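You operate a simulated robot arm through the tools that you are given. There is no shell and no other tool. Be economical: measure what you need, move in short steps, check, and stop when the job is done.

The job below is to be done with a simulated two-armed robot. You get a single attempt, and the scene is never put back.

JOB
Carry the red road helmet with both arms and set it on the far corner of the big table.

The check looks at the end state, three seconds after you hand in, the way a careful person would. Anything else that was tipped, shoved, dropped, spilled or broken makes it a failure.

ROBOT AND FRAMES
Two 7-joint arms with two-finger parallel grippers on one trunk, on a base that drives. Base frame: it is fixed to the floor where the robot stands at the start and does not move with it; the origin is under the middle of the robot, x ahead of it, y to its left, z up. Lengths are in m, angles in degrees, forces in N, time in s.
The left shoulder is at the start at [0.05, 0.168, 1.221], the right one opposite. With the tool pointing down near the work surface each hand reaches from about 0.1 to 0.62 m from the robot's upright axis, wherever it stands, measured 20 degrees to its own side. Places, roughly: far corner of the big table [-3.9, 0.9, 0.8]. Payload 1.57 kg a hand.
The TCP of each hand is the grasp point between the finger pads, 0.03 m short of the fingertips. In the tool frame z runs along the fingers and y along their closing line. Largest opening 0.08 m; finger width 0.017, thickness 0.012; the body of the gripper, 0.04 by 0.082 m, starts 0.08 m behind the TCP.
Orientation is told as [roll, pitch, yaw] about the base's x, y, z axes, in that order, counted from this pose: with the fingers straight down and closing along the base's y, the tool's x points along the base's -x, its y along +y and its z along -z.

CONTROLS
- The arms move only by the tool jog_arm. It takes "left_series", "right_series" or both (then of equal length, played together; a hand with none holds still); each is a list of rows, each an object (a shift or turn left out is 0, a gripper value left out holds the last) with "xyz": the shift along the tool's x, y, z in m, a list of three; "angular": the turn, a rotation vector about the tool's x, y, z in degrees, a list of three; "claw": the finger opening in m, from 0 to 0.08. In form: [{"xyz": [tx, ty, tz], "angular": [rx, ry, rz], "claw": claw}, ...]. A call has 1 to 10 rows; each row shifts and turns the commanded pose from where the row before left it, along the tool's axes as they then stand. Each row takes 0.2 s and may step no farther than 0.05 m and 8.6 degrees from the row before; otherwise, or with a gripper value out of range, the whole call is refused. Where a pose cannot be reached the arm comes as near as it can. A force on the tool above 40 N (or 10 N above the force at the start of the call, whichever is more), or a blocked arm, ends the call early, and 0.2 s more pass. Each finger travels about 0.045 m/s and halts on what it meets, pressing with about 42 N; the grip force reading is that of the motor and also rises with nothing between the fingers. The clock runs only during rows and for 0.2 s after the last one: add rows that do not move to give the fingers time. It gives the time, the measured TCP pose, the force on the tool (base axes), the opening and the grip force at its end, in the units of the frame above (readings bear some noise), with the torque about the TCP (base axes, N m) and any sound that the robot's microphone picked up.
- Cameras (640 x 400 px; columns grow to the right, rows downward): "scene" is now at [0.1315, 0.0143, 1.4698]; the picture's right is [0.15, -0.99, 0.00], its down [-0.20, -0.03, -0.98] and it looks along [0.97, 0.14, -0.20] (base axes); focal length 214 px, centre (320, 200). "left" rides on the left gripper at [0.072, 0.007, -0.122] in its tool frame; the picture's right is [-0.09, 1.00, 0.00], its down [-0.84, -0.08, -0.54] and it looks along [-0.54, -0.05, 0.84] (tool axes); focal length 238 px, centre (320, 200). "right" rides on the right gripper at [0.072, -0.007, -0.122] in its tool frame; the picture's right is [0.09, 1.00, 0.00], its down [-0.84, 0.08, -0.54] and it looks along [-0.54, 0.05, 0.84] (tool axes); focal length 238 px, centre (320, 200). There is no depth. A picture from a camera that has moved, and an enlarged one, comes with that camera's place and axes in the base frame and with its lens.
- camera(camera): a new picture of that camera. The clock stands still meanwhile.
- lift_body(by): slides the trunk up (or, below 0, down) by that many m; the arms and the scene camera ride with it, the base frame stays. It gives what a move gives, with no picture.
- steer(legs): drives the robot by 1 to 6 legs, each [ahead, left, turn to the left] in m, m and degrees, along the robot's own axes; the way and the turn of a leg run together, so that a leg with both is an arc; at most 1.5 m and 180 degrees a leg. The arms and the cameras ride along, it lands a little off, and it stops where it bumps. It gives what a move gives.
- head_to(pan, tilt): turns the head with the scene camera to pan (to the left, within 80 degrees either way) and tilt (down, from -29 to 69), counted from straight ahead of the robot. It gives what a move gives.
- zoom(camera, box): a new picture of the part [left, top, right, bottom] of that camera's present view, enlarged. The clock stands still meanwhile.
- job_done(): hands the job in; it is judged then, once.

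Go step by step. Nothing tells you exact positions but the pictures and the camera data: compare them with the known pose of the tool, close in by small moves and look again before you grip or let go. The budget is 120 turns and 88 pictures, counting those below and the enlarged ones. Unless the task says otherwise, let go and move clear before handing in, and close with one line.

The tools are called after "Call:" as a command line: name --argument value ..., lists and objects as JSON in quotes. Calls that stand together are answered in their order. jog_arm: Moves the arms, as the interface text tells. Its arguments: {"type":"object","properties":{"left_series":{"type":"array"},"right_series":{"type":"array"}},"required":[]} The other tools are called the same way: lift_body (by) slides the trunk up or down; steer (legs) drives the base; head_to (pan, tilt) turns the head that bears the scene camera; camera (camera) takes a picture; zoom (camera, box) takes an enlarged picture of a part of a camera's view; job_done () hands the job in.

At the start:

```text
clock: 0.0
left_tool_pos: [0.2541, 0.1277, 1.4048]
left_orientation: [0.0, 0.1, 0.0]
left_force: [0.0, 1.0, 0.4]
left_ft_torque: [0.01, -0.01, 0.0]
left_finger_gap: 0.0798
left_gripper_force: 0.1
right_tool_pos: [0.2715, -0.088, 1.431]
right_orientation: [0.1, 0.0, -0.2]
right_force: [1.3, 0.0, -0.3]
right_ft_torque: [0.0, -0.01, -0.01]
right_finger_gap: 0.0802
right_gripper_force: 0.0
trunk travel left (down, up): [-0.39, 0.053]
robot x, y, heading: [0.0015, -0.0023, -0.3]
head pan, tilt: [8.4, 11.7]
```

scene: 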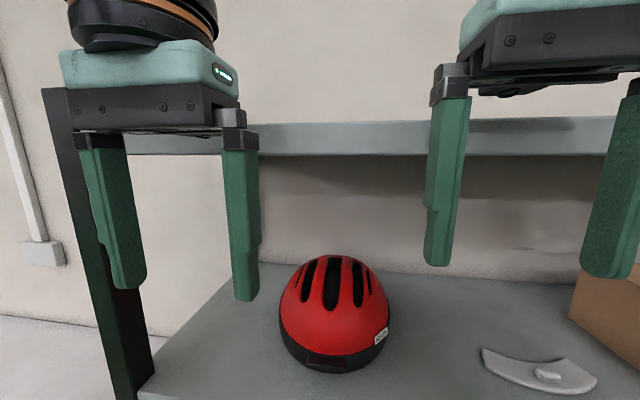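
right: 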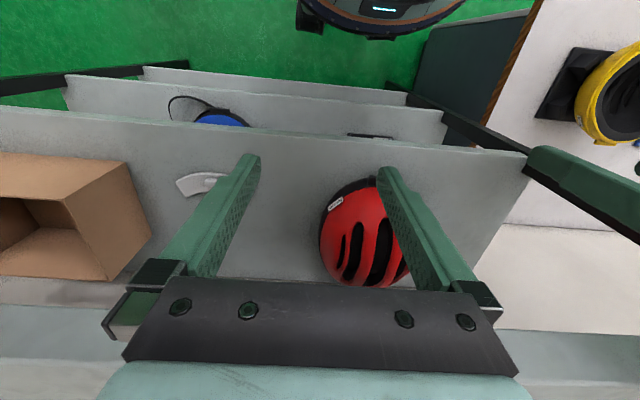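
left: 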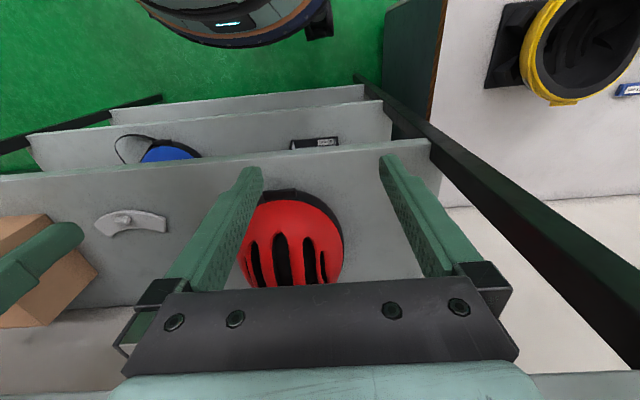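

The helmet sits on a rack shelf at roughly (0.52, 0.05, 1.12), and there seems to be another shelf above it at z≈1.47. I'll look closer at the helmet and at the room behind the robot.

Call:
zoom --camera "scene" --box '[230, 230, 430, 390]'

Call:
zoom --camera "left" --box '[200, 170, 380, 300]'

Call:
head_to --pan 0 --tilt 45

Call:
camera --camera "scene"

Call:
head_to --pan 0 --tilt -25

Call:
camera --camera "scene"

```text
2.50 times, centred on (330, 310) of scene
camera zoom: at [0.1315, 0.0143, 1.4698], right [0.15, -0.99, 0.0], down [-0.2, -0.03, -0.98], along [0.97, 0.14, -0.2], focal length 536 px, centre (295, -75)
```

zoom: 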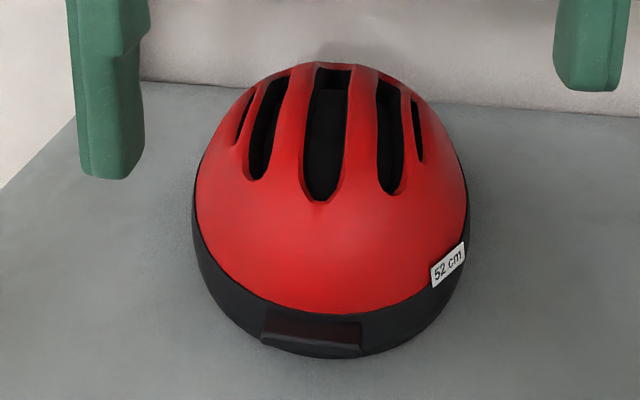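

```text
3.08 times, centred on (290, 235) of left
camera zoom: at [0.183, 0.1332, 1.5259], right [0.09, 1.0, 0.0], down [0.84, -0.08, 0.54], along [0.54, -0.05, -0.84], focal length 733 px, centre (412, 92)
```

zoom: 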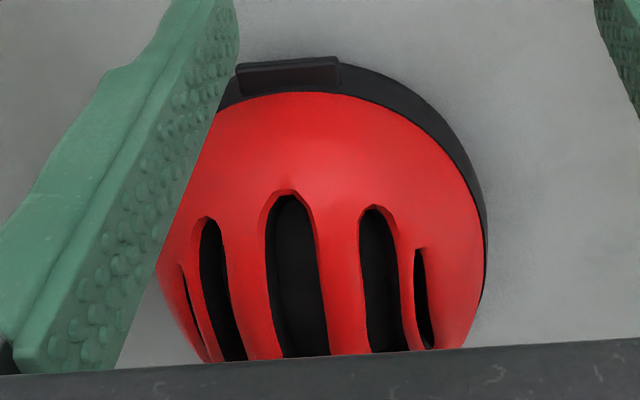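

```text
clock: 1.0
left_tool_pos: [0.2541, 0.1266, 1.4041]
left_orientation: [0.0, -0.1, 0.0]
left_force: [0.0, 0.1, 0.5]
left_ft_torque: [-0.03, 0.01, 0.01]
left_finger_gap: 0.08
left_gripper_force: 0.0
right_tool_pos: [0.2709, -0.0882, 1.4307]
right_orientation: [0.1, 0.0, -0.1]
right_force: [-0.3, 0.2, 0.9]
right_ft_torque: [-0.04, 0.01, 0.02]
right_finger_gap: 0.0801
right_gripper_force: 0.1
trunk travel left (down, up): [-0.39, 0.053]
robot x, y, heading: [-0.0013, -0.0005, 0.2]
head pan, tilt: [0.0, 45.0]
```

```text
82 pictures are left
camera scene: at [0.1206, 0.0007, 1.4176], right [0.0, -1.0, 0.0], down [-0.71, 0.0, -0.71], along [0.71, 0.0, -0.71], focal length 214 px, centre (320, 200)
```

scene: 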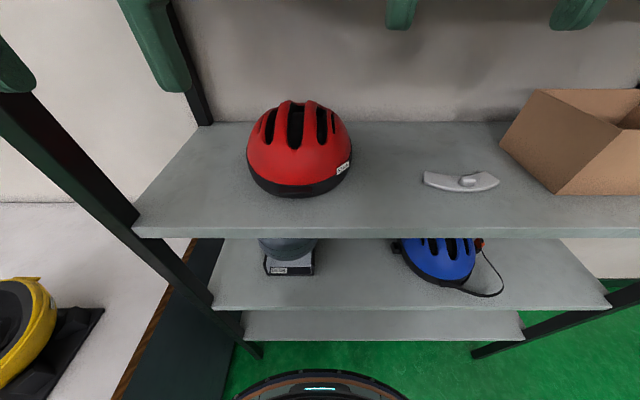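

```text
clock: 2.4
left_tool_pos: [0.2545, 0.1285, 1.4045]
left_orientation: [0.0, 0.0, 0.1]
left_force: [-0.9, -0.4, 0.7]
left_ft_torque: [0.02, 0.01, 0.02]
left_finger_gap: 0.0804
left_gripper_force: 0.1
right_tool_pos: [0.2705, -0.089, 1.4308]
right_orientation: [0.1, 0.0, -0.1]
right_force: [0.5, 0.2, 0.0]
right_ft_torque: [0.01, -0.05, -0.02]
right_finger_gap: 0.0799
right_gripper_force: 0.1
trunk travel left (down, up): [-0.39, 0.053]
robot x, y, heading: [0.0021, -0.0046, 0.1]
head pan, tilt: [0.0, -25.0]
```

```text
81 pictures are left
camera scene: at [0.1103, 0.0007, 1.5242], right [0.0, -1.0, 0.0], down [0.42, 0.0, -0.91], along [0.91, 0.0, 0.42], focal length 214 px, centre (320, 200)
```

scene: 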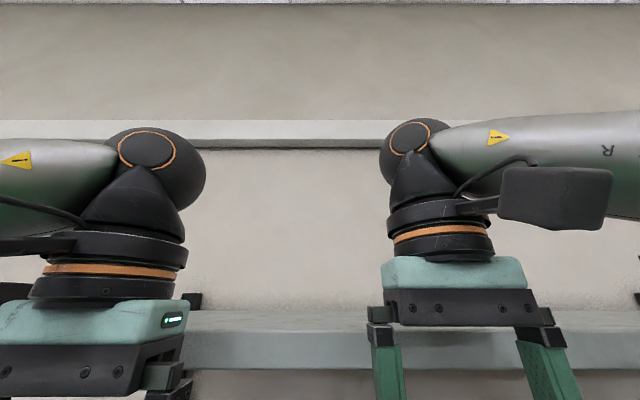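

Shelf surface looks to be around z≈1.15, with the helmet about 0.2 m wide. Before choosing a grasp, I'll survey the sides and the room.

Call:
head_to --pan 80 --tilt 25

Call:
camera --camera "scene"

Call:
head_to --pan -80 --tilt 25

Call:
camera --camera "scene"

```text
clock: 3.9
left_tool_pos: [0.2536, 0.1284, 1.4039]
left_orientation: [0.0, 0.0, 0.1]
left_force: [0.5, 0.7, 0.3]
left_ft_torque: [-0.02, 0.03, 0.02]
left_finger_gap: 0.0801
left_gripper_force: 0.2
right_tool_pos: [0.2705, -0.0874, 1.4295]
right_orientation: [0.2, 0.1, -0.1]
right_force: [0.4, 0.4, -0.5]
right_ft_torque: [0.0, 0.0, -0.01]
right_finger_gap: 0.08
right_gripper_force: 0.1
trunk travel left (down, up): [-0.39, 0.053]
robot x, y, heading: [-0.0001, 0.0007, 0.1]
head pan, tilt: [80.0, 25.0]
```

```text
80 pictures are left
camera scene: at [0.0585, 0.0911, 1.4501], right [0.98, -0.21, 0.0], down [-0.08, -0.39, -0.92], along [0.19, 0.9, -0.4], focal length 214 px, centre (320, 200)
```

scene: 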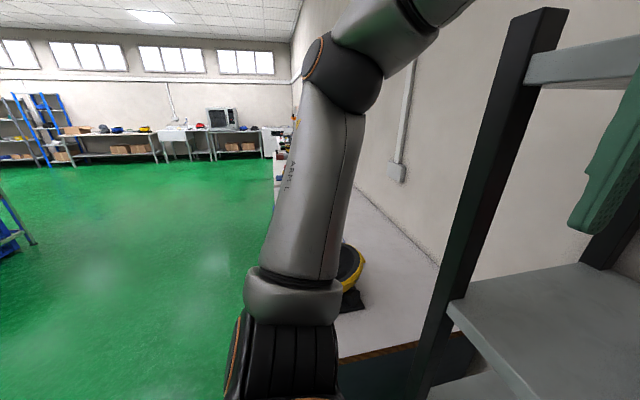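

```text
clock: 6.4
left_tool_pos: [0.2558, 0.1273, 1.4026]
left_orientation: [0.0, 0.1, 0.2]
left_force: [21.2, -3.2, -3.4]
left_ft_torque: [0.42, 2.59, 0.34]
left_finger_gap: 0.08
left_gripper_force: 0.0
right_tool_pos: [0.2702, -0.0876, 1.4302]
right_orientation: [0.0, -0.1, -0.1]
right_force: [0.5, -0.1, -1.3]
right_ft_torque: [-0.01, -0.01, 0.01]
right_finger_gap: 0.0799
right_gripper_force: 0.1
trunk travel left (down, up): [-0.39, 0.053]
robot x, y, heading: [0.0037, 0.0005, 0.1]
head pan, tilt: [-80.0, 25.0]
```

```text
79 pictures are left
camera scene: at [0.0596, -0.0893, 1.4487], right [-0.98, -0.22, 0.0], down [-0.09, 0.41, -0.91], along [0.2, -0.89, -0.42], focal length 214 px, centre (320, 200)
```

scene: 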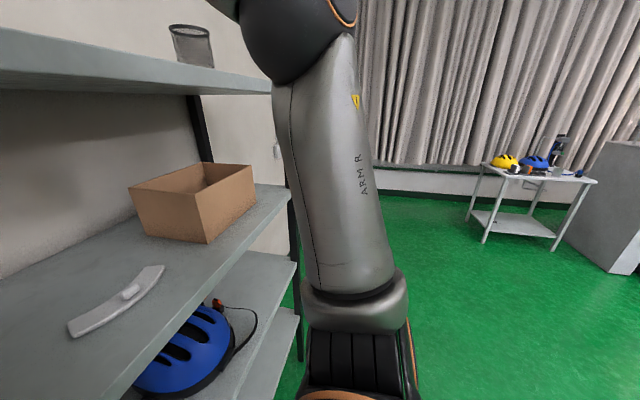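

While the head panned, the left hand picked up a 21 N force, so something may be touching it. I'll bring the head back and check.

Call:
head_to --pan -10 --tilt 12

Call:
camera --camera "scene"

Call:
camera --camera "left"

```text
clock: 7.8
left_tool_pos: [0.2533, 0.1279, 1.4034]
left_orientation: [0.0, 0.0, 0.1]
left_force: [-0.4, 0.4, -0.1]
left_ft_torque: [0.02, 0.02, -0.02]
left_finger_gap: 0.08
left_gripper_force: 0.1
right_tool_pos: [0.2691, -0.0884, 1.4295]
right_orientation: [0.0, 0.0, -0.1]
right_force: [0.1, -0.1, 0.3]
right_ft_torque: [0.0, 0.0, -0.01]
right_finger_gap: 0.0801
right_gripper_force: 0.2
trunk travel left (down, up): [-0.39, 0.053]
robot x, y, heading: [0.0023, -0.0001, -0.0]
head pan, tilt: [-10.0, 12.0]
```

```text
78 pictures are left
camera scene: at [0.1311, -0.0155, 1.4693], right [-0.17, -0.98, 0.0], down [-0.2, 0.04, -0.98], along [0.96, -0.17, -0.21], focal length 214 px, centre (320, 200)
```

scene: 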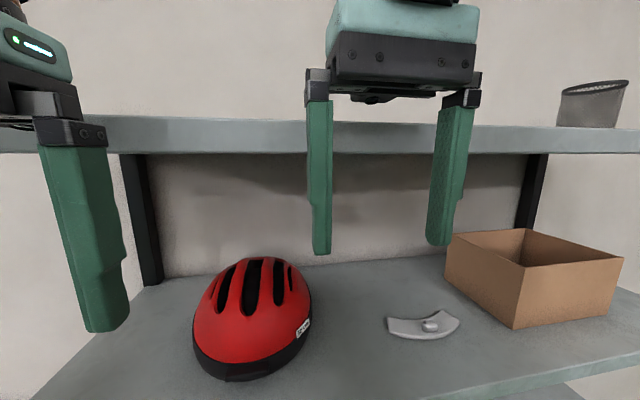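

```text
77 pictures are left
camera left: at [0.183, 0.1333, 1.5259], right [0.09, 1.0, 0.0], down [0.84, -0.08, 0.54], along [0.54, -0.05, -0.84], focal length 238 px, centre (320, 200)
```

left: 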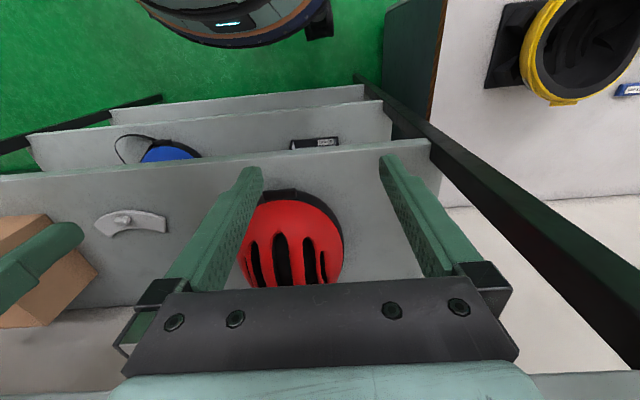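

The contact was brief and nothing moved. I'll back off from the rack and turn around to see the table and the route.

Call:
steer --legs '[[-0.5, 0, 0], [0, 0, 100]]'

Call:
head_to --pan 20 --tilt 15

Call:
camera --camera "scene"

Call:
steer --legs '[[0, 0, 80]]'

Call:
head_to --pan 0 --tilt 15

Call:
camera --camera "scene"

```text
clock: 15.0
left_tool_pos: [-0.6738, 0.2281, 1.4051]
left_orientation: [0.0, 0.0, 100.6]
left_force: [0.5, -0.1, -0.5]
left_ft_torque: [0.0, -0.02, -0.01]
left_finger_gap: 0.0799
left_gripper_force: 0.1
right_tool_pos: [-0.4656, 0.2821, 1.429]
right_orientation: [0.1, 0.0, 100.5]
right_force: [-0.8, 0.2, 0.5]
right_ft_torque: [-0.01, -0.02, 0.02]
right_finger_gap: 0.08
right_gripper_force: 0.1
trunk travel left (down, up): [-0.39, 0.053]
robot x, y, heading: [-0.507, 0.0003, 100.5]
head pan, tilt: [-10.0, 12.0]
```

```text
clock: 15.9
left_tool_pos: [-0.6744, 0.2278, 1.404]
left_orientation: [0.0, 0.1, 100.4]
left_force: [-0.2, -0.4, -0.3]
left_ft_torque: [0.01, 0.01, 0.01]
left_finger_gap: 0.0801
left_gripper_force: 0.1
right_tool_pos: [-0.465, 0.2833, 1.4299]
right_orientation: [0.1, 0.0, 100.4]
right_force: [-0.9, 0.2, 0.3]
right_ft_torque: [0.01, 0.0, 0.02]
right_finger_gap: 0.0801
right_gripper_force: 0.1
trunk travel left (down, up): [-0.39, 0.053]
robot x, y, heading: [-0.5, 0.0008, 100.4]
head pan, tilt: [20.0, 15.0]
```

```text
76 pictures are left
camera scene: at [-0.5579, 0.1211, 1.4644], right [0.86, 0.51, 0.0], down [0.13, -0.22, -0.97], along [-0.49, 0.83, -0.26], focal length 214 px, centre (320, 200)
```

scene: 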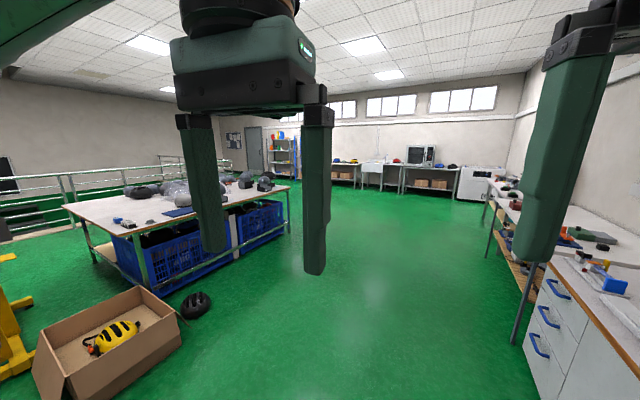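

```text
clock: 19.8
left_tool_pos: [-0.7555, -0.1282, 1.4039]
left_orientation: [0.0, 0.0, -179.7]
left_force: [0.0, 0.4, 0.0]
left_ft_torque: [0.0, -0.02, 0.04]
left_finger_gap: 0.0801
left_gripper_force: 0.0
right_tool_pos: [-0.7735, 0.0876, 1.43]
right_orientation: [0.1, -0.1, -179.8]
right_force: [-0.3, 0.4, 0.0]
right_ft_torque: [-0.01, 0.01, 0.02]
right_finger_gap: 0.0796
right_gripper_force: 0.1
trunk travel left (down, up): [-0.39, 0.053]
robot x, y, heading: [-0.5037, -0.0, -179.6]
head pan, tilt: [20.0, 15.0]
```

```text
clock: 20.6
left_tool_pos: [-0.7547, -0.1287, 1.4048]
left_orientation: [0.0, -0.1, -179.8]
left_force: [-0.5, -0.1, -0.3]
left_ft_torque: [-0.02, 0.02, 0.03]
left_finger_gap: 0.0799
left_gripper_force: 0.0
right_tool_pos: [-0.7727, 0.0868, 1.4295]
right_orientation: [0.1, 0.0, -179.7]
right_force: [0.6, -0.1, 1.4]
right_ft_torque: [-0.04, -0.02, -0.06]
right_finger_gap: 0.0798
right_gripper_force: 0.1
trunk travel left (down, up): [-0.39, 0.053]
robot x, y, heading: [-0.5025, 0.0013, -179.6]
head pan, tilt: [0.0, 15.0]
```

```text
75 pictures are left
camera scene: at [-0.6367, 0.0005, 1.4644], right [-0.01, 1.0, 0.0], down [0.26, 0.0, -0.97], along [-0.97, -0.01, -0.26], focal length 214 px, centre (320, 200)
```

scene: 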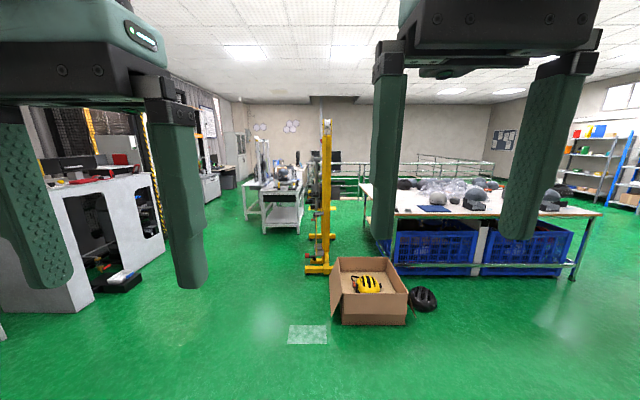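

The big table is ahead on the right, and its far left corner shows near pixel (370,187). I'll zoom in there.

Call:
zoom --camera "scene" --box '[320, 160, 620, 330]'

Call:
steer --legs '[[0.8, 0.45, 0]]'

Call:
head_to --pan -25 --tilt 15

Call:
camera --camera "scene"

```text
2.13 times, centred on (470, 245) of scene
camera zoom: at [-0.6367, 0.0005, 1.4644], right [-0.01, 1.0, 0.0], down [0.26, 0.0, -0.97], along [-0.97, -0.01, -0.26], focal length 458 px, centre (0, 104)
```

zoom: 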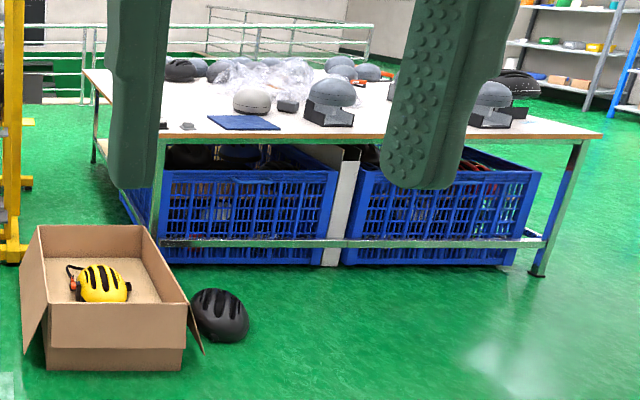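

```text
clock: 25.4
left_tool_pos: [-1.5526, -0.5768, 1.4056]
left_orientation: [0.0, 0.0, -179.9]
left_force: [0.3, 0.3, -0.9]
left_ft_torque: [0.0, 0.0, 0.0]
left_finger_gap: 0.08
left_gripper_force: 0.1
right_tool_pos: [-1.5706, -0.3608, 1.4302]
right_orientation: [0.0, 0.0, -180.0]
right_force: [0.0, -0.1, -0.7]
right_ft_torque: [0.0, -0.05, 0.0]
right_finger_gap: 0.0801
right_gripper_force: 0.1
trunk travel left (down, up): [-0.39, 0.053]
robot x, y, heading: [-1.3002, -0.4483, -179.9]
head pan, tilt: [0.0, 15.0]
```

```text
clock: 26.3
left_tool_pos: [-1.554, -0.5777, 1.4038]
left_orientation: [0.0, 0.0, -179.8]
left_force: [-0.1, -0.1, 0.0]
left_ft_torque: [0.05, 0.0, -0.01]
left_finger_gap: 0.08
left_gripper_force: 0.0
right_tool_pos: [-1.5708, -0.3611, 1.4304]
right_orientation: [0.1, -0.1, -180.0]
right_force: [0.7, 0.2, 0.3]
right_ft_torque: [0.02, 0.03, 0.01]
right_finger_gap: 0.08
right_gripper_force: 0.1
trunk travel left (down, up): [-0.39, 0.053]
robot x, y, heading: [-1.3003, -0.4515, -179.9]
head pan, tilt: [-25.0, 15.0]
```

```text
73 pictures are left
camera scene: at [-1.425, -0.4088, 1.4644], right [0.42, 0.91, 0.0], down [0.23, -0.11, -0.97], along [-0.88, 0.41, -0.26], focal length 214 px, centre (320, 200)
```

scene: 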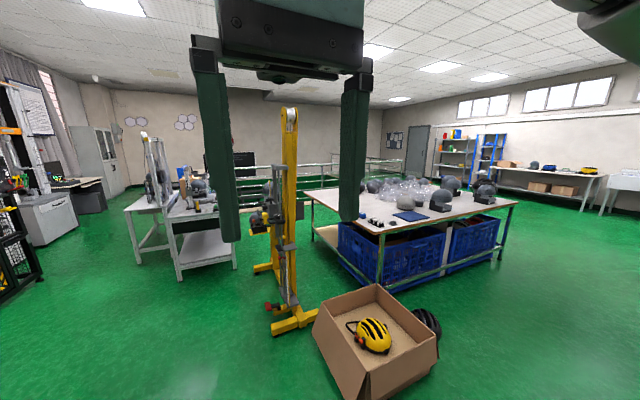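

The far left corner is about (-4.1, 0.65), and a box and a yellow stand block the left-hand aisle. I'll scout the route around the right side of the table to its far side.

Call:
steer --legs '[[0, -1.5, 0], [0, -1.5, 0], [0, -0.8, 0]]'

Call:
head_to --pan 5 --tilt 20

Call:
camera --camera "scene"

```text
clock: 59.5
left_tool_pos: [-1.5333, 3.2203, 1.404]
left_orientation: [0.1, 0.0, 179.6]
left_force: [-0.2, 0.2, 0.0]
left_ft_torque: [-0.02, 0.01, -0.01]
left_finger_gap: 0.08
left_gripper_force: 0.0
right_tool_pos: [-1.5476, 3.4359, 1.4301]
right_orientation: [0.1, 0.0, 179.4]
right_force: [-0.6, 0.4, 0.3]
right_ft_torque: [-0.02, 0.03, 0.02]
right_finger_gap: 0.0799
right_gripper_force: 0.2
trunk travel left (down, up): [-0.39, 0.053]
robot x, y, heading: [-1.2779, 3.3483, 179.5]
head pan, tilt: [-25.0, 15.0]
```

```text
clock: 60.4
left_tool_pos: [-1.5334, 3.2194, 1.4032]
left_orientation: [0.0, 0.0, 179.6]
left_force: [-0.2, 0.1, 0.3]
left_ft_torque: [0.02, 0.0, -0.03]
left_finger_gap: 0.08
left_gripper_force: 0.1
right_tool_pos: [-1.5487, 3.4347, 1.4304]
right_orientation: [0.1, 0.0, 179.5]
right_force: [-0.1, 0.4, 0.2]
right_ft_torque: [0.01, 0.06, 0.0]
right_finger_gap: 0.0799
right_gripper_force: 0.0
trunk travel left (down, up): [-0.39, 0.053]
robot x, y, heading: [-1.2777, 3.3439, 179.4]
head pan, tilt: [5.0, 20.0]
```

```text
72 pictures are left
camera scene: at [-1.4114, 3.3394, 1.4563], right [-0.08, 1.0, 0.0], down [0.34, 0.03, -0.94], along [-0.94, -0.07, -0.34], focal length 214 px, centre (320, 200)
```

scene: 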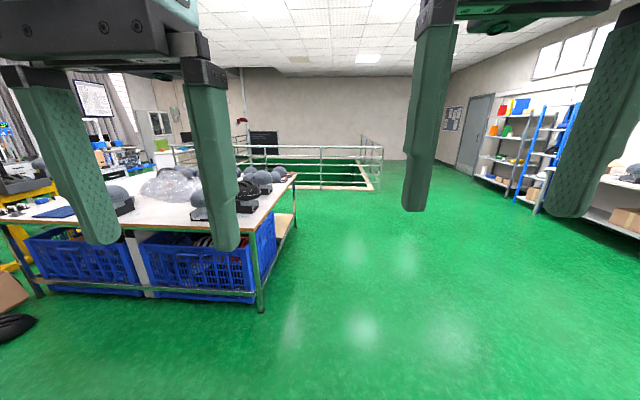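

The right side is open. I'll go on to the far side of the table and look along it.

Call:
steer --legs '[[1.5, 0, 0], [1.5, 0, 0], [0.7, 0, 0], [0, 0, 90]]'

Call:
head_to --pan 5 --tilt 20

Call:
camera --camera "scene"

```text
clock: 82.2
left_tool_pos: [-4.8583, 3.122, 1.4046]
left_orientation: [-0.1, 0.0, -91.3]
left_force: [-0.2, -0.5, 0.2]
left_ft_torque: [0.02, -0.02, -0.01]
left_finger_gap: 0.0799
left_gripper_force: 0.0
right_tool_pos: [-5.0756, 3.1098, 1.4296]
right_orientation: [0.2, 0.0, -91.1]
right_force: [0.0, 0.1, 0.1]
right_ft_torque: [-0.02, -0.02, 0.0]
right_finger_gap: 0.0802
right_gripper_force: 0.1
trunk travel left (down, up): [-0.39, 0.053]
robot x, y, heading: [-4.9828, 3.3764, -91.1]
head pan, tilt: [5.0, 20.0]
```

```text
clock: 82.8
left_tool_pos: [-4.8592, 3.1208, 1.405]
left_orientation: [0.0, 0.0, -91.2]
left_force: [-0.3, 0.5, 0.4]
left_ft_torque: [0.02, -0.02, -0.01]
left_finger_gap: 0.0797
left_gripper_force: 0.1
right_tool_pos: [-5.0748, 3.1096, 1.4297]
right_orientation: [0.1, 0.1, -91.2]
right_force: [0.1, 0.5, 0.1]
right_ft_torque: [0.01, 0.01, -0.01]
right_finger_gap: 0.08
right_gripper_force: 0.0
trunk travel left (down, up): [-0.39, 0.053]
robot x, y, heading: [-4.9844, 3.3761, -91.1]
head pan, tilt: [5.0, 20.0]
```

```text
71 pictures are left
camera scene: at [-4.9768, 3.246, 1.4562], right [-1.0, -0.07, 0.0], down [-0.02, 0.34, -0.94], along [0.06, -0.94, -0.34], focal length 214 px, centre (320, 200)
```

scene: 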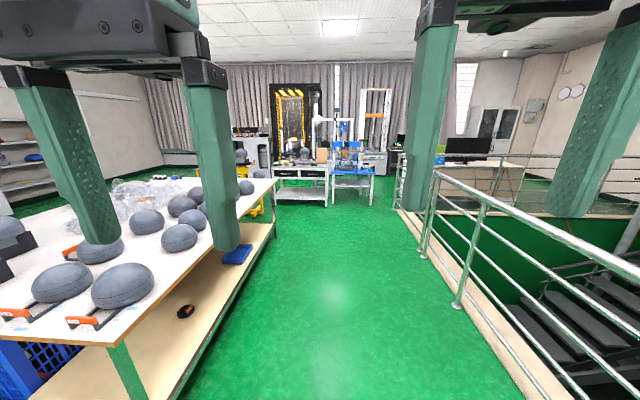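

The far-side aisle is wide. I'll drive to the corner and look down at the clear spot.

Call:
steer --legs '[[1.5, 0, 0], [0.85, 0, 0], [0, 0, 90]]'

Call:
head_to --pan 0 --tilt 30

Call:
camera --camera "scene"

```text
clock: 98.1
left_tool_pos: [-4.7619, 1.1443, 1.4036]
left_orientation: [0.0, 0.0, -1.4]
left_force: [0.1, -0.1, 0.4]
left_ft_torque: [-0.01, -0.01, -0.02]
left_finger_gap: 0.08
left_gripper_force: 0.0
right_tool_pos: [-4.7509, 0.9295, 1.4302]
right_orientation: [0.1, 0.0, -1.5]
right_force: [0.1, -0.3, -0.5]
right_ft_torque: [-0.01, -0.01, 0.0]
right_finger_gap: 0.0801
right_gripper_force: 0.0
trunk travel left (down, up): [-0.39, 0.053]
robot x, y, heading: [-5.0187, 1.025, -1.4]
head pan, tilt: [5.0, 20.0]
```

```text
clock: 98.8
left_tool_pos: [-4.7608, 1.1445, 1.4038]
left_orientation: [0.0, 0.0, -1.5]
left_force: [0.0, 0.6, 0.2]
left_ft_torque: [-0.02, -0.01, 0.02]
left_finger_gap: 0.0801
left_gripper_force: 0.1
right_tool_pos: [-4.7513, 0.9287, 1.4302]
right_orientation: [0.1, 0.0, -1.6]
right_force: [1.0, -0.7, -0.3]
right_ft_torque: [-0.02, -0.04, 0.0]
right_finger_gap: 0.0801
right_gripper_force: 0.1
trunk travel left (down, up): [-0.39, 0.053]
robot x, y, heading: [-5.021, 1.0244, -1.5]
head pan, tilt: [0.0, 30.0]
```

```text
70 pictures are left
camera scene: at [-4.8894, 1.021, 1.4402], right [-0.03, -1.0, 0.0], down [-0.5, 0.01, -0.87], along [0.87, -0.02, -0.5], focal length 214 px, centre (320, 200)
```

scene: 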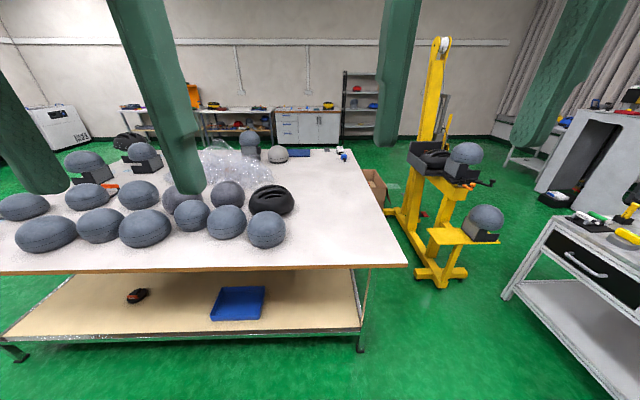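

The corner at about (-4.3, 0.68) is clear, with free space to y≈1.15, so I'll aim to place at about (-4.0, 0.9). The whole route can be driven facing +x without turning, so I'm heading back to the rack that way.

Call:
steer --legs '[[0, 0, 1.5], [0, 1.2, 0], [0, 1.15, 0], [1.5, 0, 0], [1.5, 0, 0], [0.6, 0, 0]]'

Call:
head_to --pan 0 --tilt 30

```text
clock: 137.0
left_tool_pos: [-1.1647, 3.5353, 1.404]
left_orientation: [0.0, -0.1, 0.9]
left_force: [0.1, 0.1, -0.3]
left_ft_torque: [-0.01, 0.04, 0.0]
left_finger_gap: 0.0799
left_gripper_force: 0.1
right_tool_pos: [-1.1457, 3.3199, 1.4314]
right_orientation: [0.0, 0.0, 0.8]
right_force: [0.2, 0.3, -0.1]
right_ft_torque: [0.03, 0.01, 0.02]
right_finger_gap: 0.08
right_gripper_force: 0.1
trunk travel left (down, up): [-0.39, 0.053]
robot x, y, heading: [-1.4166, 3.4049, 0.8]
head pan, tilt: [0.0, 30.0]
```

```text
clock: 137.6
left_tool_pos: [-1.1648, 3.5347, 1.4033]
left_orientation: [-0.1, 0.0, 0.9]
left_force: [-0.3, -0.3, 0.0]
left_ft_torque: [0.02, 0.01, -0.01]
left_finger_gap: 0.08
left_gripper_force: 0.1
right_tool_pos: [-1.1453, 3.3191, 1.4302]
right_orientation: [0.0, 0.0, 0.9]
right_force: [0.3, 0.1, -0.8]
right_ft_torque: [-0.01, 0.01, -0.04]
right_finger_gap: 0.0802
right_gripper_force: 0.0
trunk travel left (down, up): [-0.39, 0.053]
robot x, y, heading: [-1.4175, 3.4062, 0.8]
head pan, tilt: [0.0, 30.0]
```

I'll strafe back in line with the helmet, stopping short of the rack to reorient the arms.

Call:
steer --legs '[[0, 0, -0.8], [0, -1.5, 0], [0, -1.5, 0], [0, -0.36, 0], [0.7, 0, 0]]'

Call:
camera --camera "scene"

```text
clock: 170.7
left_tool_pos: [-0.4479, 0.1954, 1.4046]
left_orientation: [-0.1, 0.0, 0.2]
left_force: [-0.4, 0.5, 0.9]
left_ft_torque: [-0.01, 0.0, -0.03]
left_finger_gap: 0.0801
left_gripper_force: 0.2
right_tool_pos: [-0.4315, -0.0197, 1.4307]
right_orientation: [0.0, 0.0, 0.2]
right_force: [-0.5, 0.2, -0.2]
right_ft_torque: [-0.02, 0.04, 0.02]
right_finger_gap: 0.0801
right_gripper_force: 0.1
trunk travel left (down, up): [-0.39, 0.053]
robot x, y, heading: [-0.7033, 0.068, 0.2]
head pan, tilt: [0.0, 30.0]
```

```text
69 pictures are left
camera scene: at [-0.5728, 0.0692, 1.4401], right [0.0, -1.0, 0.0], down [-0.5, 0.0, -0.87], along [0.87, 0.0, -0.5], focal length 214 px, centre (320, 200)
```

scene: 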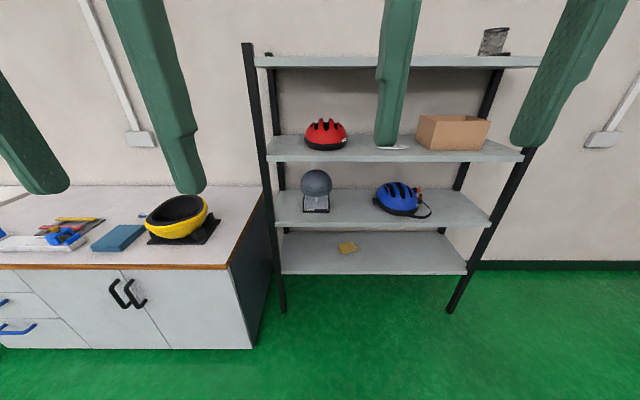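

The rack geometry now agrees: shelf z≈1.147, front edge x≈0.33, upper shelf underside z≈1.47. I'll turn the hands here in open space so the fingers point forward and slightly down, then roll them so each finger pair stands vertical for a two-sided squeeze.

Call:
jog_arm --left_series '[{"xyz": [-0.019, 0.004, 0.021], "angular": [0, -8.333, 0], "claw": 0.03}, {"xyz": [-0.015, 0.004, 0.024], "angular": [0, -8.333, 0]}, {"xyz": [-0.0115, 0.004, 0.026], "angular": [0, -8.333, 0]}, {"xyz": [-0.008, 0.004, 0.027], "angular": [0, -8.333, 0]}, {"xyz": [-0.004, 0.004, 0.028], "angular": [0, -8.333, 0]}, {"xyz": [0.0005, 0.004, 0.028], "angular": [0, -8.333, 0]}, {"xyz": [0.0045, 0.004, 0.028], "angular": [0, -8.333, 0]}, {"xyz": [0.0085, 0.004, 0.027], "angular": [0, -8.333, 0]}, {"xyz": [0.0125, 0.004, 0.025], "angular": [0, -8.333, 0]}]' --right_series '[{"xyz": [-0.019, -0.008, 0.021], "angular": [0, -8.333, 0], "claw": 0.03}, {"xyz": [-0.015, -0.008, 0.024], "angular": [0, -8.333, 0]}, {"xyz": [-0.0115, -0.008, 0.026], "angular": [0, -8.333, 0]}, {"xyz": [-0.008, -0.008, 0.027], "angular": [0, -8.333, 0]}, {"xyz": [-0.004, -0.008, 0.028], "angular": [0, -8.333, 0]}, {"xyz": [0.0005, -0.008, 0.028], "angular": [0, -8.333, 0]}, {"xyz": [0.0045, -0.008, 0.028], "angular": [0, -8.333, 0]}, {"xyz": [0.0085, -0.008, 0.027], "angular": [0, -8.333, 0]}, {"xyz": [0.0125, -0.008, 0.025], "angular": [0, -8.333, 0]}]'

Call:
jog_arm --left_series '[{"angular": [0, 0, 8.5]}, {"angular": [0, 0, 8.5]}, {"angular": [0, 0, 8.5]}, {"angular": [0, 0, 8.5]}, {"angular": [0, 0, 8.5]}, {"angular": [0, 0, 8.5]}, {"angular": [0, 0, 8.5]}, {"angular": [0, 0, 8.5]}, {"angular": [0, 0, 8.5]}, {}]' --right_series '[{"angular": [0, 0, -8.5]}, {"angular": [0, 0, -8.5]}, {"angular": [0, 0, -8.5]}, {"angular": [0, 0, -8.5]}, {"angular": [0, 0, -8.5]}, {"angular": [0, 0, -8.5]}, {"angular": [0, 0, -8.5]}, {"angular": [0, 0, -8.5]}, {"angular": [0, 0, -8.5]}, {}]'

Call:
camera --camera "scene"

```text
clock: 172.7
left_tool_pos: [-0.2554, 0.2201, 1.2236]
left_orientation: [0.1, -74.9, 0.1]
left_force: [1.0, -0.5, 0.4]
left_ft_torque: [0.01, 0.02, 0.01]
left_finger_gap: 0.0298
left_gripper_force: 0.0
left hand out of reach, approached as far as the arm can: row 8, 9
right_tool_pos: [-0.258, -0.0869, 1.2401]
right_orientation: [0.2, -75.0, -0.1]
right_force: [0.4, 0.7, 0.1]
right_ft_torque: [-0.02, -0.01, -0.02]
right_finger_gap: 0.0301
right_gripper_force: 0.1
right hand out of reach, approached as far as the arm can: row 9
trunk travel left (down, up): [-0.39, 0.053]
robot x, y, heading: [-0.7016, 0.0687, -0.0]
head pan, tilt: [0.0, 30.0]
```

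```text
clock: 174.9
left_tool_pos: [-0.2553, 0.2206, 1.2251]
left_orientation: [74.5, -13.0, -86.3]
left_force: [0.5, -0.2, -0.7]
left_ft_torque: [-0.04, 0.03, -0.04]
left_finger_gap: 0.0298
left_gripper_force: 0.2
right_tool_pos: [-0.2579, -0.0879, 1.2401]
right_orientation: [-74.5, -13.0, 86.7]
right_force: [0.2, 0.6, 1.0]
right_ft_torque: [-0.03, 0.0, 0.01]
right_finger_gap: 0.0299
right_gripper_force: 0.0
trunk travel left (down, up): [-0.39, 0.053]
robot x, y, heading: [-0.7024, 0.0678, 0.2]
head pan, tilt: [0.0, 30.0]
```

```text
68 pictures are left
camera scene: at [-0.5731, 0.0692, 1.4402], right [0.0, -1.0, 0.0], down [-0.5, 0.0, -0.87], along [0.87, 0.0, -0.5], focal length 214 px, centre (320, 200)
```

scene: 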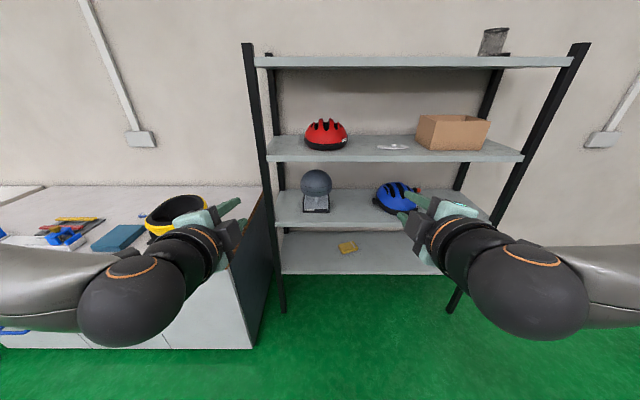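

The hands are in posture, but there was a reach limit near 0.45 m ahead of the axis. I'll finish the roll, then test how far forward this posture goes.

Call:
jog_arm --left_series '[{"angular": [0, 0, 8.5]}, {"angular": [0, 0, 8.5]}, {"angular": [0, 0, 8.5]}, {"xyz": [0, 0, 0.03]}, {"xyz": [0, 0, 0.03]}, {"xyz": [0, 0, 0.03]}, {}]' --right_series '[{"angular": [0, 0, -8.5]}, {"angular": [0, 0, -8.5]}, {"angular": [0, 0, -8.5]}, {"xyz": [0, 0, 0.03]}, {"xyz": [0, 0, 0.03]}, {"xyz": [0, 0, 0.03]}, {}]'

Call:
camera --camera "scene"

```text
clock: 176.5
left_tool_pos: [-0.1675, 0.2215, 1.2013]
left_orientation: [74.7, 11.6, -93.0]
left_force: [0.1, 0.2, -0.4]
left_ft_torque: [-0.01, 0.03, 0.01]
left_finger_gap: 0.0303
left_gripper_force: 0.1
right_tool_pos: [-0.1721, -0.0897, 1.2177]
right_orientation: [-74.8, 11.6, 93.3]
right_force: [-0.3, 0.3, -0.7]
right_ft_torque: [-0.01, -0.02, 0.0]
right_finger_gap: 0.0299
right_gripper_force: 0.1
trunk travel left (down, up): [-0.39, 0.053]
robot x, y, heading: [-0.7052, 0.0704, 0.2]
head pan, tilt: [0.0, 30.0]
```

```text
67 pictures are left
camera scene: at [-0.5739, 0.0692, 1.4403], right [0.0, -1.0, 0.0], down [-0.5, 0.0, -0.87], along [0.87, 0.0, -0.5], focal length 214 px, centre (320, 200)
```

scene: 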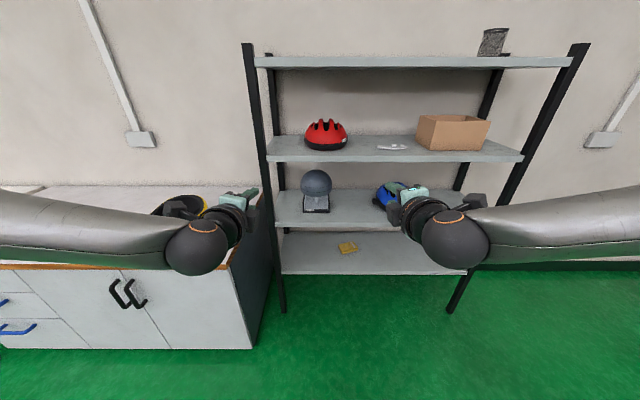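

The forearms splay out sideways at this distance because the arms are folded. Stretching farther forward should bring the elbows in, so I'll test that here in free space.

Call:
jog_arm --left_series '[{"xyz": [0.0027, 0.01, 0.0386]}, {"xyz": [0.0027, 0.01, 0.0386]}, {"xyz": [0.0027, 0.01, 0.0386]}, {"xyz": [0.0027, 0.01, 0.0386]}, {"xyz": [0.0027, 0.01, 0.0386]}, {}]' --right_series '[{"xyz": [0.0027, -0.01, 0.0386]}, {"xyz": [0.0027, -0.01, 0.0386]}, {"xyz": [0.0027, -0.01, 0.0386]}, {"xyz": [0.0027, -0.01, 0.0386]}, {"xyz": [0.0027, -0.01, 0.0386]}, {}]'

Call:
camera --camera "scene"

```text
clock: 177.9
left_tool_pos: [0.0306, 0.2236, 1.2005]
left_orientation: [74.6, 11.6, -93.0]
left_force: [-0.1, 0.3, 0.6]
left_ft_torque: [-0.03, 0.02, 0.0]
left_finger_gap: 0.03
left_gripper_force: 0.1
right_tool_pos: [0.0272, -0.0888, 1.2173]
right_orientation: [-74.6, 11.5, 93.3]
right_force: [0.6, 0.5, -0.3]
right_ft_torque: [0.0, 0.0, 0.03]
right_finger_gap: 0.0303
right_gripper_force: 0.1
trunk travel left (down, up): [-0.39, 0.053]
robot x, y, heading: [-0.7064, 0.0677, 0.4]
head pan, tilt: [0.0, 30.0]
```

```text
66 pictures are left
camera scene: at [-0.574, 0.0692, 1.4403], right [0.0, -1.0, 0.0], down [-0.5, 0.0, -0.87], along [0.87, 0.0, -0.5], focal length 214 px, centre (320, 200)
```

scene: 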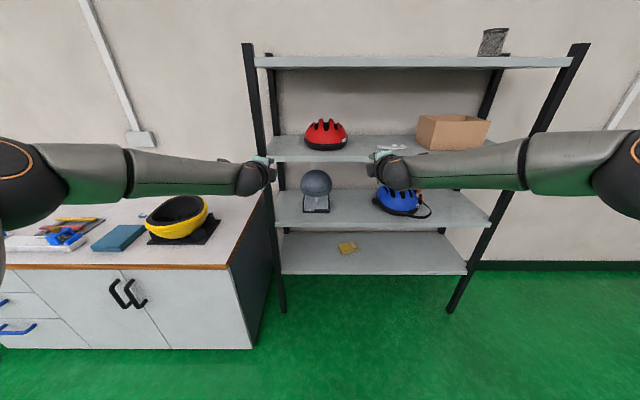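

At 0.735 m ahead the forearms are still lateral, but the reach continues. I'll test another 0.2 m, which stays in front of the rack.

Call:
jog_arm --left_series '[{"xyz": [0.0027, 0.01, 0.0386]}, {"xyz": [0.0027, 0.01, 0.0386]}, {"xyz": [0.0027, 0.01, 0.0386]}, {"xyz": [0.0027, 0.01, 0.0386]}, {"xyz": [0.0027, 0.01, 0.0386]}, {}]' --right_series '[{"xyz": [0.0027, -0.01, 0.0386]}, {"xyz": [0.0027, -0.01, 0.0386]}, {"xyz": [0.0027, -0.01, 0.0386]}, {"xyz": [0.0027, -0.01, 0.0386]}, {"xyz": [0.0027, -0.01, 0.0386]}, {}]'

Call:
camera --camera "scene"

```text
clock: 179.3
left_tool_pos: [0.1016, 0.2504, 1.1489]
left_orientation: [75.1, 11.5, -93.0]
left_force: [0.7, 0.3, -0.2]
left_ft_torque: [-0.01, 0.0, -0.02]
left_finger_gap: 0.03
left_gripper_force: 0.0
left hand out of reach, approached as far as the arm can: row 2, 3, 4, 5
right_tool_pos: [0.1004, -0.1128, 1.1577]
right_orientation: [-75.1, 11.4, 93.2]
right_force: [-0.3, 0.2, -0.4]
right_ft_torque: [-0.01, 0.02, 0.02]
right_finger_gap: 0.0299
right_gripper_force: 0.1
right hand out of reach, approached as far as the arm can: row 1, 2, 3, 4, 5
trunk travel left (down, up): [-0.39, 0.053]
robot x, y, heading: [-0.7027, 0.0698, 0.0]
head pan, tilt: [0.0, 30.0]
```

```text
65 pictures are left
camera scene: at [-0.5733, 0.0691, 1.4402], right [0.0, -1.0, 0.0], down [-0.5, 0.0, -0.87], along [0.87, 0.0, -0.5], focal length 214 px, centre (320, 200)
```

scene: 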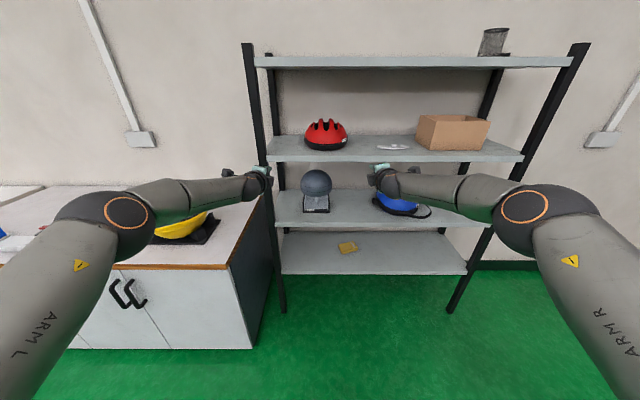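

At about 0.8 m reach the forearms come in at 45° from behind, which would clear the rack post. I'll ease back slightly and raise to the working height, checking how the command reference behaves.

Call:
jog_arm --left_series '[{"xyz": [-0.0027, -0.01, -0.0386]}, {}]' --right_series '[{"xyz": [-0.0027, 0.01, -0.0386]}, {}]'

```text
clock: 179.9
left_tool_pos: [0.063, 0.2501, 1.1484]
left_orientation: [74.7, 11.6, -93.0]
left_force: [0.3, 0.1, 0.9]
left_ft_torque: [0.0, 0.0, 0.0]
left_finger_gap: 0.0299
left_gripper_force: 0.0
right_tool_pos: [0.061, -0.1113, 1.1571]
right_orientation: [-74.6, 11.6, 93.2]
right_force: [1.7, 0.2, 0.1]
right_ft_torque: [0.0, 0.0, 0.0]
right_finger_gap: 0.0299
right_gripper_force: 0.0
trunk travel left (down, up): [-0.39, 0.053]
robot x, y, heading: [-0.7042, 0.0686, -0.1]
head pan, tilt: [0.0, 30.0]
```

Command follows the actual pose. I'll set the pre-approach with both hands at z≈1.198, left y≈0.175 and right y≈-0.10, then view from the hand cameras.

Call:
jog_arm --left_series '[{"xyz": [-0.0216, 0.0189, -0.0124]}, {"xyz": [-0.0216, 0.0189, -0.0124]}, {"xyz": [-0.0216, 0.0189, -0.0124]}, {}]' --right_series '[{"xyz": [-0.0013, -0.0117, -0.0109]}, {"xyz": [-0.0013, -0.0117, -0.0109]}, {"xyz": [-0.0013, -0.0117, -0.0109]}, {}]'

Call:
camera --camera "scene"

Call:
camera --camera "left"

Call:
camera --camera "right"

```text
clock: 180.9
left_tool_pos: [0.0375, 0.1732, 1.1997]
left_orientation: [74.7, 11.5, -93.0]
left_force: [0.2, -0.2, 0.0]
left_ft_torque: [0.02, 0.01, 0.01]
left_finger_gap: 0.0299
left_gripper_force: 0.1
right_tool_pos: [0.0364, -0.0999, 1.1991]
right_orientation: [-74.6, 11.5, 93.3]
right_force: [-0.2, -0.1, -0.2]
right_ft_torque: [0.0, 0.01, 0.0]
right_finger_gap: 0.0299
right_gripper_force: 0.0
trunk travel left (down, up): [-0.39, 0.053]
robot x, y, heading: [-0.7091, 0.0684, 0.2]
head pan, tilt: [0.0, 30.0]
```

```text
64 pictures are left
camera scene: at [-0.5727, 0.0695, 1.4401], right [0.0, -1.0, 0.0], down [-0.5, 0.0, -0.87], along [0.87, 0.0, -0.5], focal length 214 px, centre (320, 200)
```

scene: 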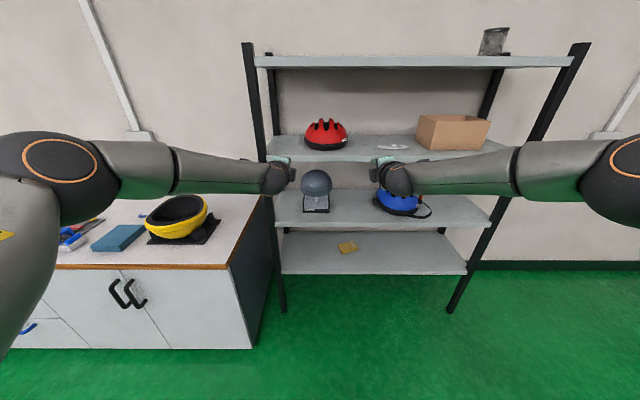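

```text
63 pictures are left
camera left: at [-0.0747, 0.2416, 1.2513], right [0.25, -0.3, 0.92], down [-0.59, -0.8, -0.1], along [0.77, -0.52, -0.37], focal length 238 px, centre (320, 200)
```

left: 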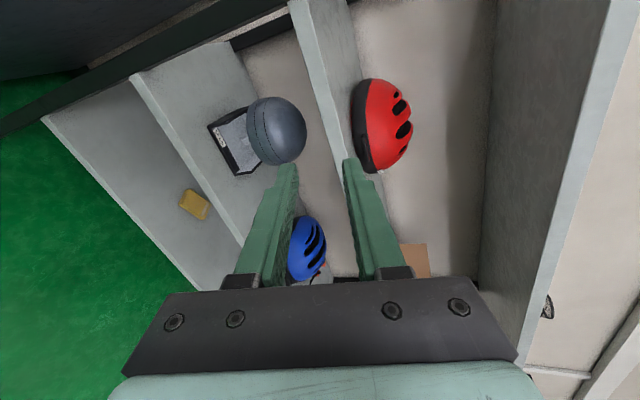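

```text
62 pictures are left
camera right: at [-0.0765, -0.1695, 1.2514], right [-0.25, -0.3, -0.92], down [-0.59, 0.8, -0.1], along [0.77, 0.52, -0.37], focal length 238 px, centre (320, 200)
```

right: 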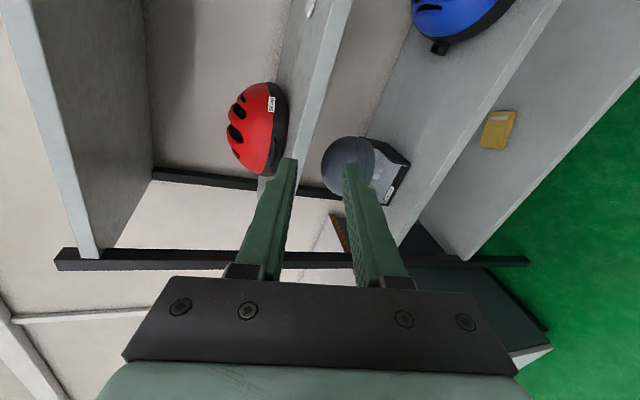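

The hand cameras show the helmet well. The forearms have swung lateral again at this reach, so I'll raise the trunk and stretch to about 0.79 m, where they come in from behind.

Call:
lift_body --by 0.05

Call:
jog_arm --left_series '[{"xyz": [-0.004, -0.0187, 0.031]}, {"xyz": [-0.004, -0.0187, 0.031]}, {}]' --right_series '[{"xyz": [-0.004, 0.0187, 0.031]}, {"xyz": [-0.004, 0.0187, 0.031]}, {}]'

Call:
camera --camera "scene"

```text
clock: 181.8
left_tool_pos: [0.037, 0.1748, 1.2487]
left_orientation: [74.7, 11.4, -92.9]
left_force: [-0.5, 0.7, -0.6]
left_ft_torque: [0.01, 0.03, -0.01]
left_finger_gap: 0.0301
left_gripper_force: 0.1
right_tool_pos: [0.0361, -0.1003, 1.2487]
right_orientation: [-74.7, 11.5, 93.2]
right_force: [0.0, -0.5, 0.0]
right_ft_torque: [0.01, -0.02, -0.03]
right_finger_gap: 0.03
right_gripper_force: 0.1
trunk travel left (down, up): [-0.44, 0.003]
robot x, y, heading: [-0.7022, 0.0706, 0.2]
head pan, tilt: [0.0, 30.0]
```

```text
clock: 182.6
left_tool_pos: [0.0848, 0.1745, 1.1951]
left_orientation: [74.9, 11.5, -93.0]
left_force: [-0.4, -0.2, -0.3]
left_ft_torque: [0.03, 0.0, 0.0]
left_finger_gap: 0.0303
left_gripper_force: 0.0
right_tool_pos: [0.0851, -0.1005, 1.1953]
right_orientation: [-74.8, 11.5, 93.4]
right_force: [-0.2, 1.0, -0.2]
right_ft_torque: [-0.03, -0.02, 0.01]
right_finger_gap: 0.0301
right_gripper_force: 0.1
trunk travel left (down, up): [-0.44, 0.003]
robot x, y, heading: [-0.704, 0.0672, 0.1]
head pan, tilt: [0.0, 30.0]
```

```text
61 pictures are left
camera scene: at [-0.5739, 0.0692, 1.4903], right [0.0, -1.0, 0.0], down [-0.5, 0.0, -0.87], along [0.87, 0.0, -0.5], focal length 214 px, centre (320, 200)
```

scene: 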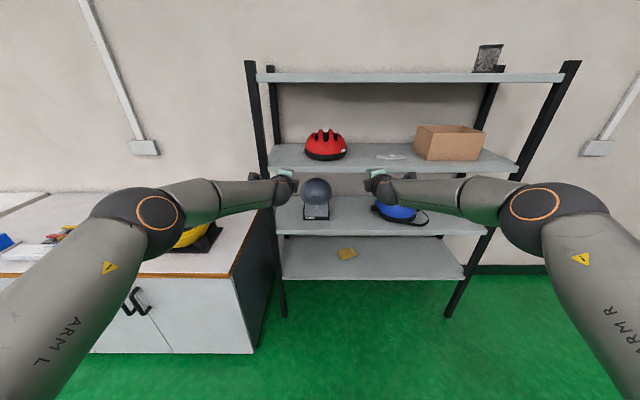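

The forearms now angle back and should clear the post. I'll drive forward 0.2 m so the fingertips just reach the rack front, then check alignment.

Call:
steer --legs '[[0.2, 0, 0]]'

Call:
camera --camera "left"

Call:
camera --camera "right"

Call:
camera --camera "scene"

```text
clock: 184.2
left_tool_pos: [0.2837, 0.1741, 1.1939]
left_orientation: [74.9, 11.5, -93.0]
left_force: [0.1, -0.4, 0.3]
left_ft_torque: [-0.01, -0.02, 0.04]
left_finger_gap: 0.0301
left_gripper_force: 0.1
right_tool_pos: [0.2856, -0.0998, 1.1944]
right_orientation: [-74.6, 11.5, 93.2]
right_force: [0.5, -0.2, -0.8]
right_ft_torque: [0.0, -0.05, 0.0]
right_finger_gap: 0.0299
right_gripper_force: 0.0
trunk travel left (down, up): [-0.44, 0.003]
robot x, y, heading: [-0.5041, 0.0699, 0.0]
head pan, tilt: [0.0, 30.0]
```

```text
60 pictures are left
camera left: at [0.1724, 0.2429, 1.246], right [0.25, -0.29, 0.92], down [-0.59, -0.8, -0.1], along [0.77, -0.52, -0.37], focal length 238 px, centre (320, 200)
```

left: 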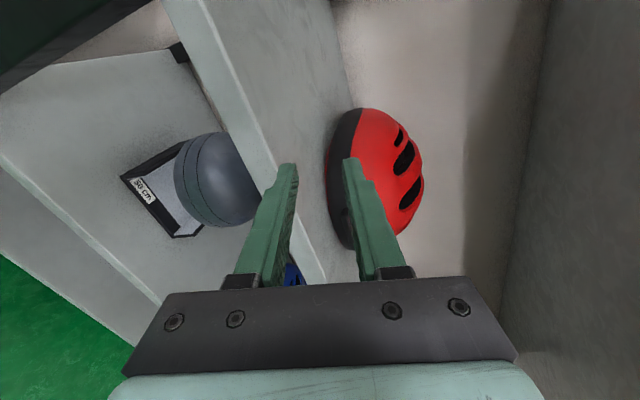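

```text
59 pictures are left
camera right: at [0.1729, -0.1683, 1.2475], right [-0.25, -0.3, -0.92], down [-0.59, 0.8, -0.1], along [0.77, 0.52, -0.37], focal length 238 px, centre (320, 200)
```

right: 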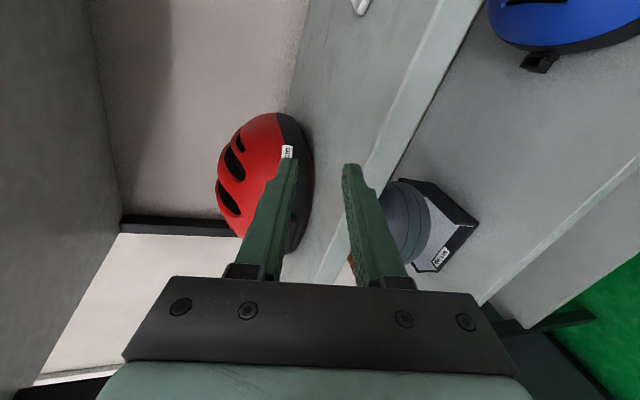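

```text
58 pictures are left
camera scene: at [-0.3736, 0.0699, 1.4901], right [0.0, -1.0, 0.0], down [-0.5, 0.0, -0.87], along [0.87, 0.0, -0.5], focal length 214 px, centre (320, 200)
```

scene: 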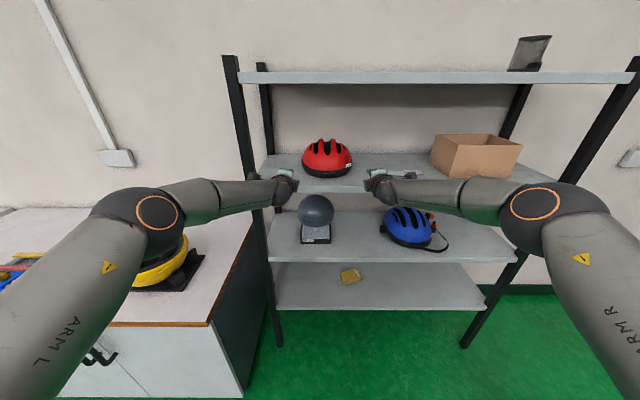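

I'll check the shelf height and the finger clearance with a zoom before going in.

Call:
zoom --camera "scene" --box '[230, 120, 430, 245]'

```text
3.20 times, centred on (330, 182) of scene
camera zoom: at [-0.3736, 0.0699, 1.4901], right [0.0, -1.0, 0.0], down [-0.5, 0.0, -0.87], along [0.87, 0.0, -0.5], focal length 686 px, centre (288, 256)
```

zoom: 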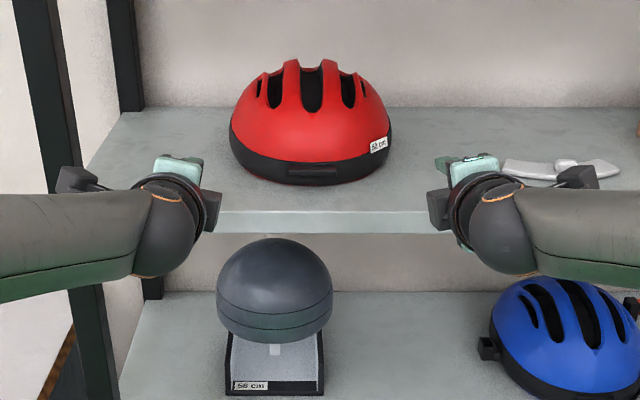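

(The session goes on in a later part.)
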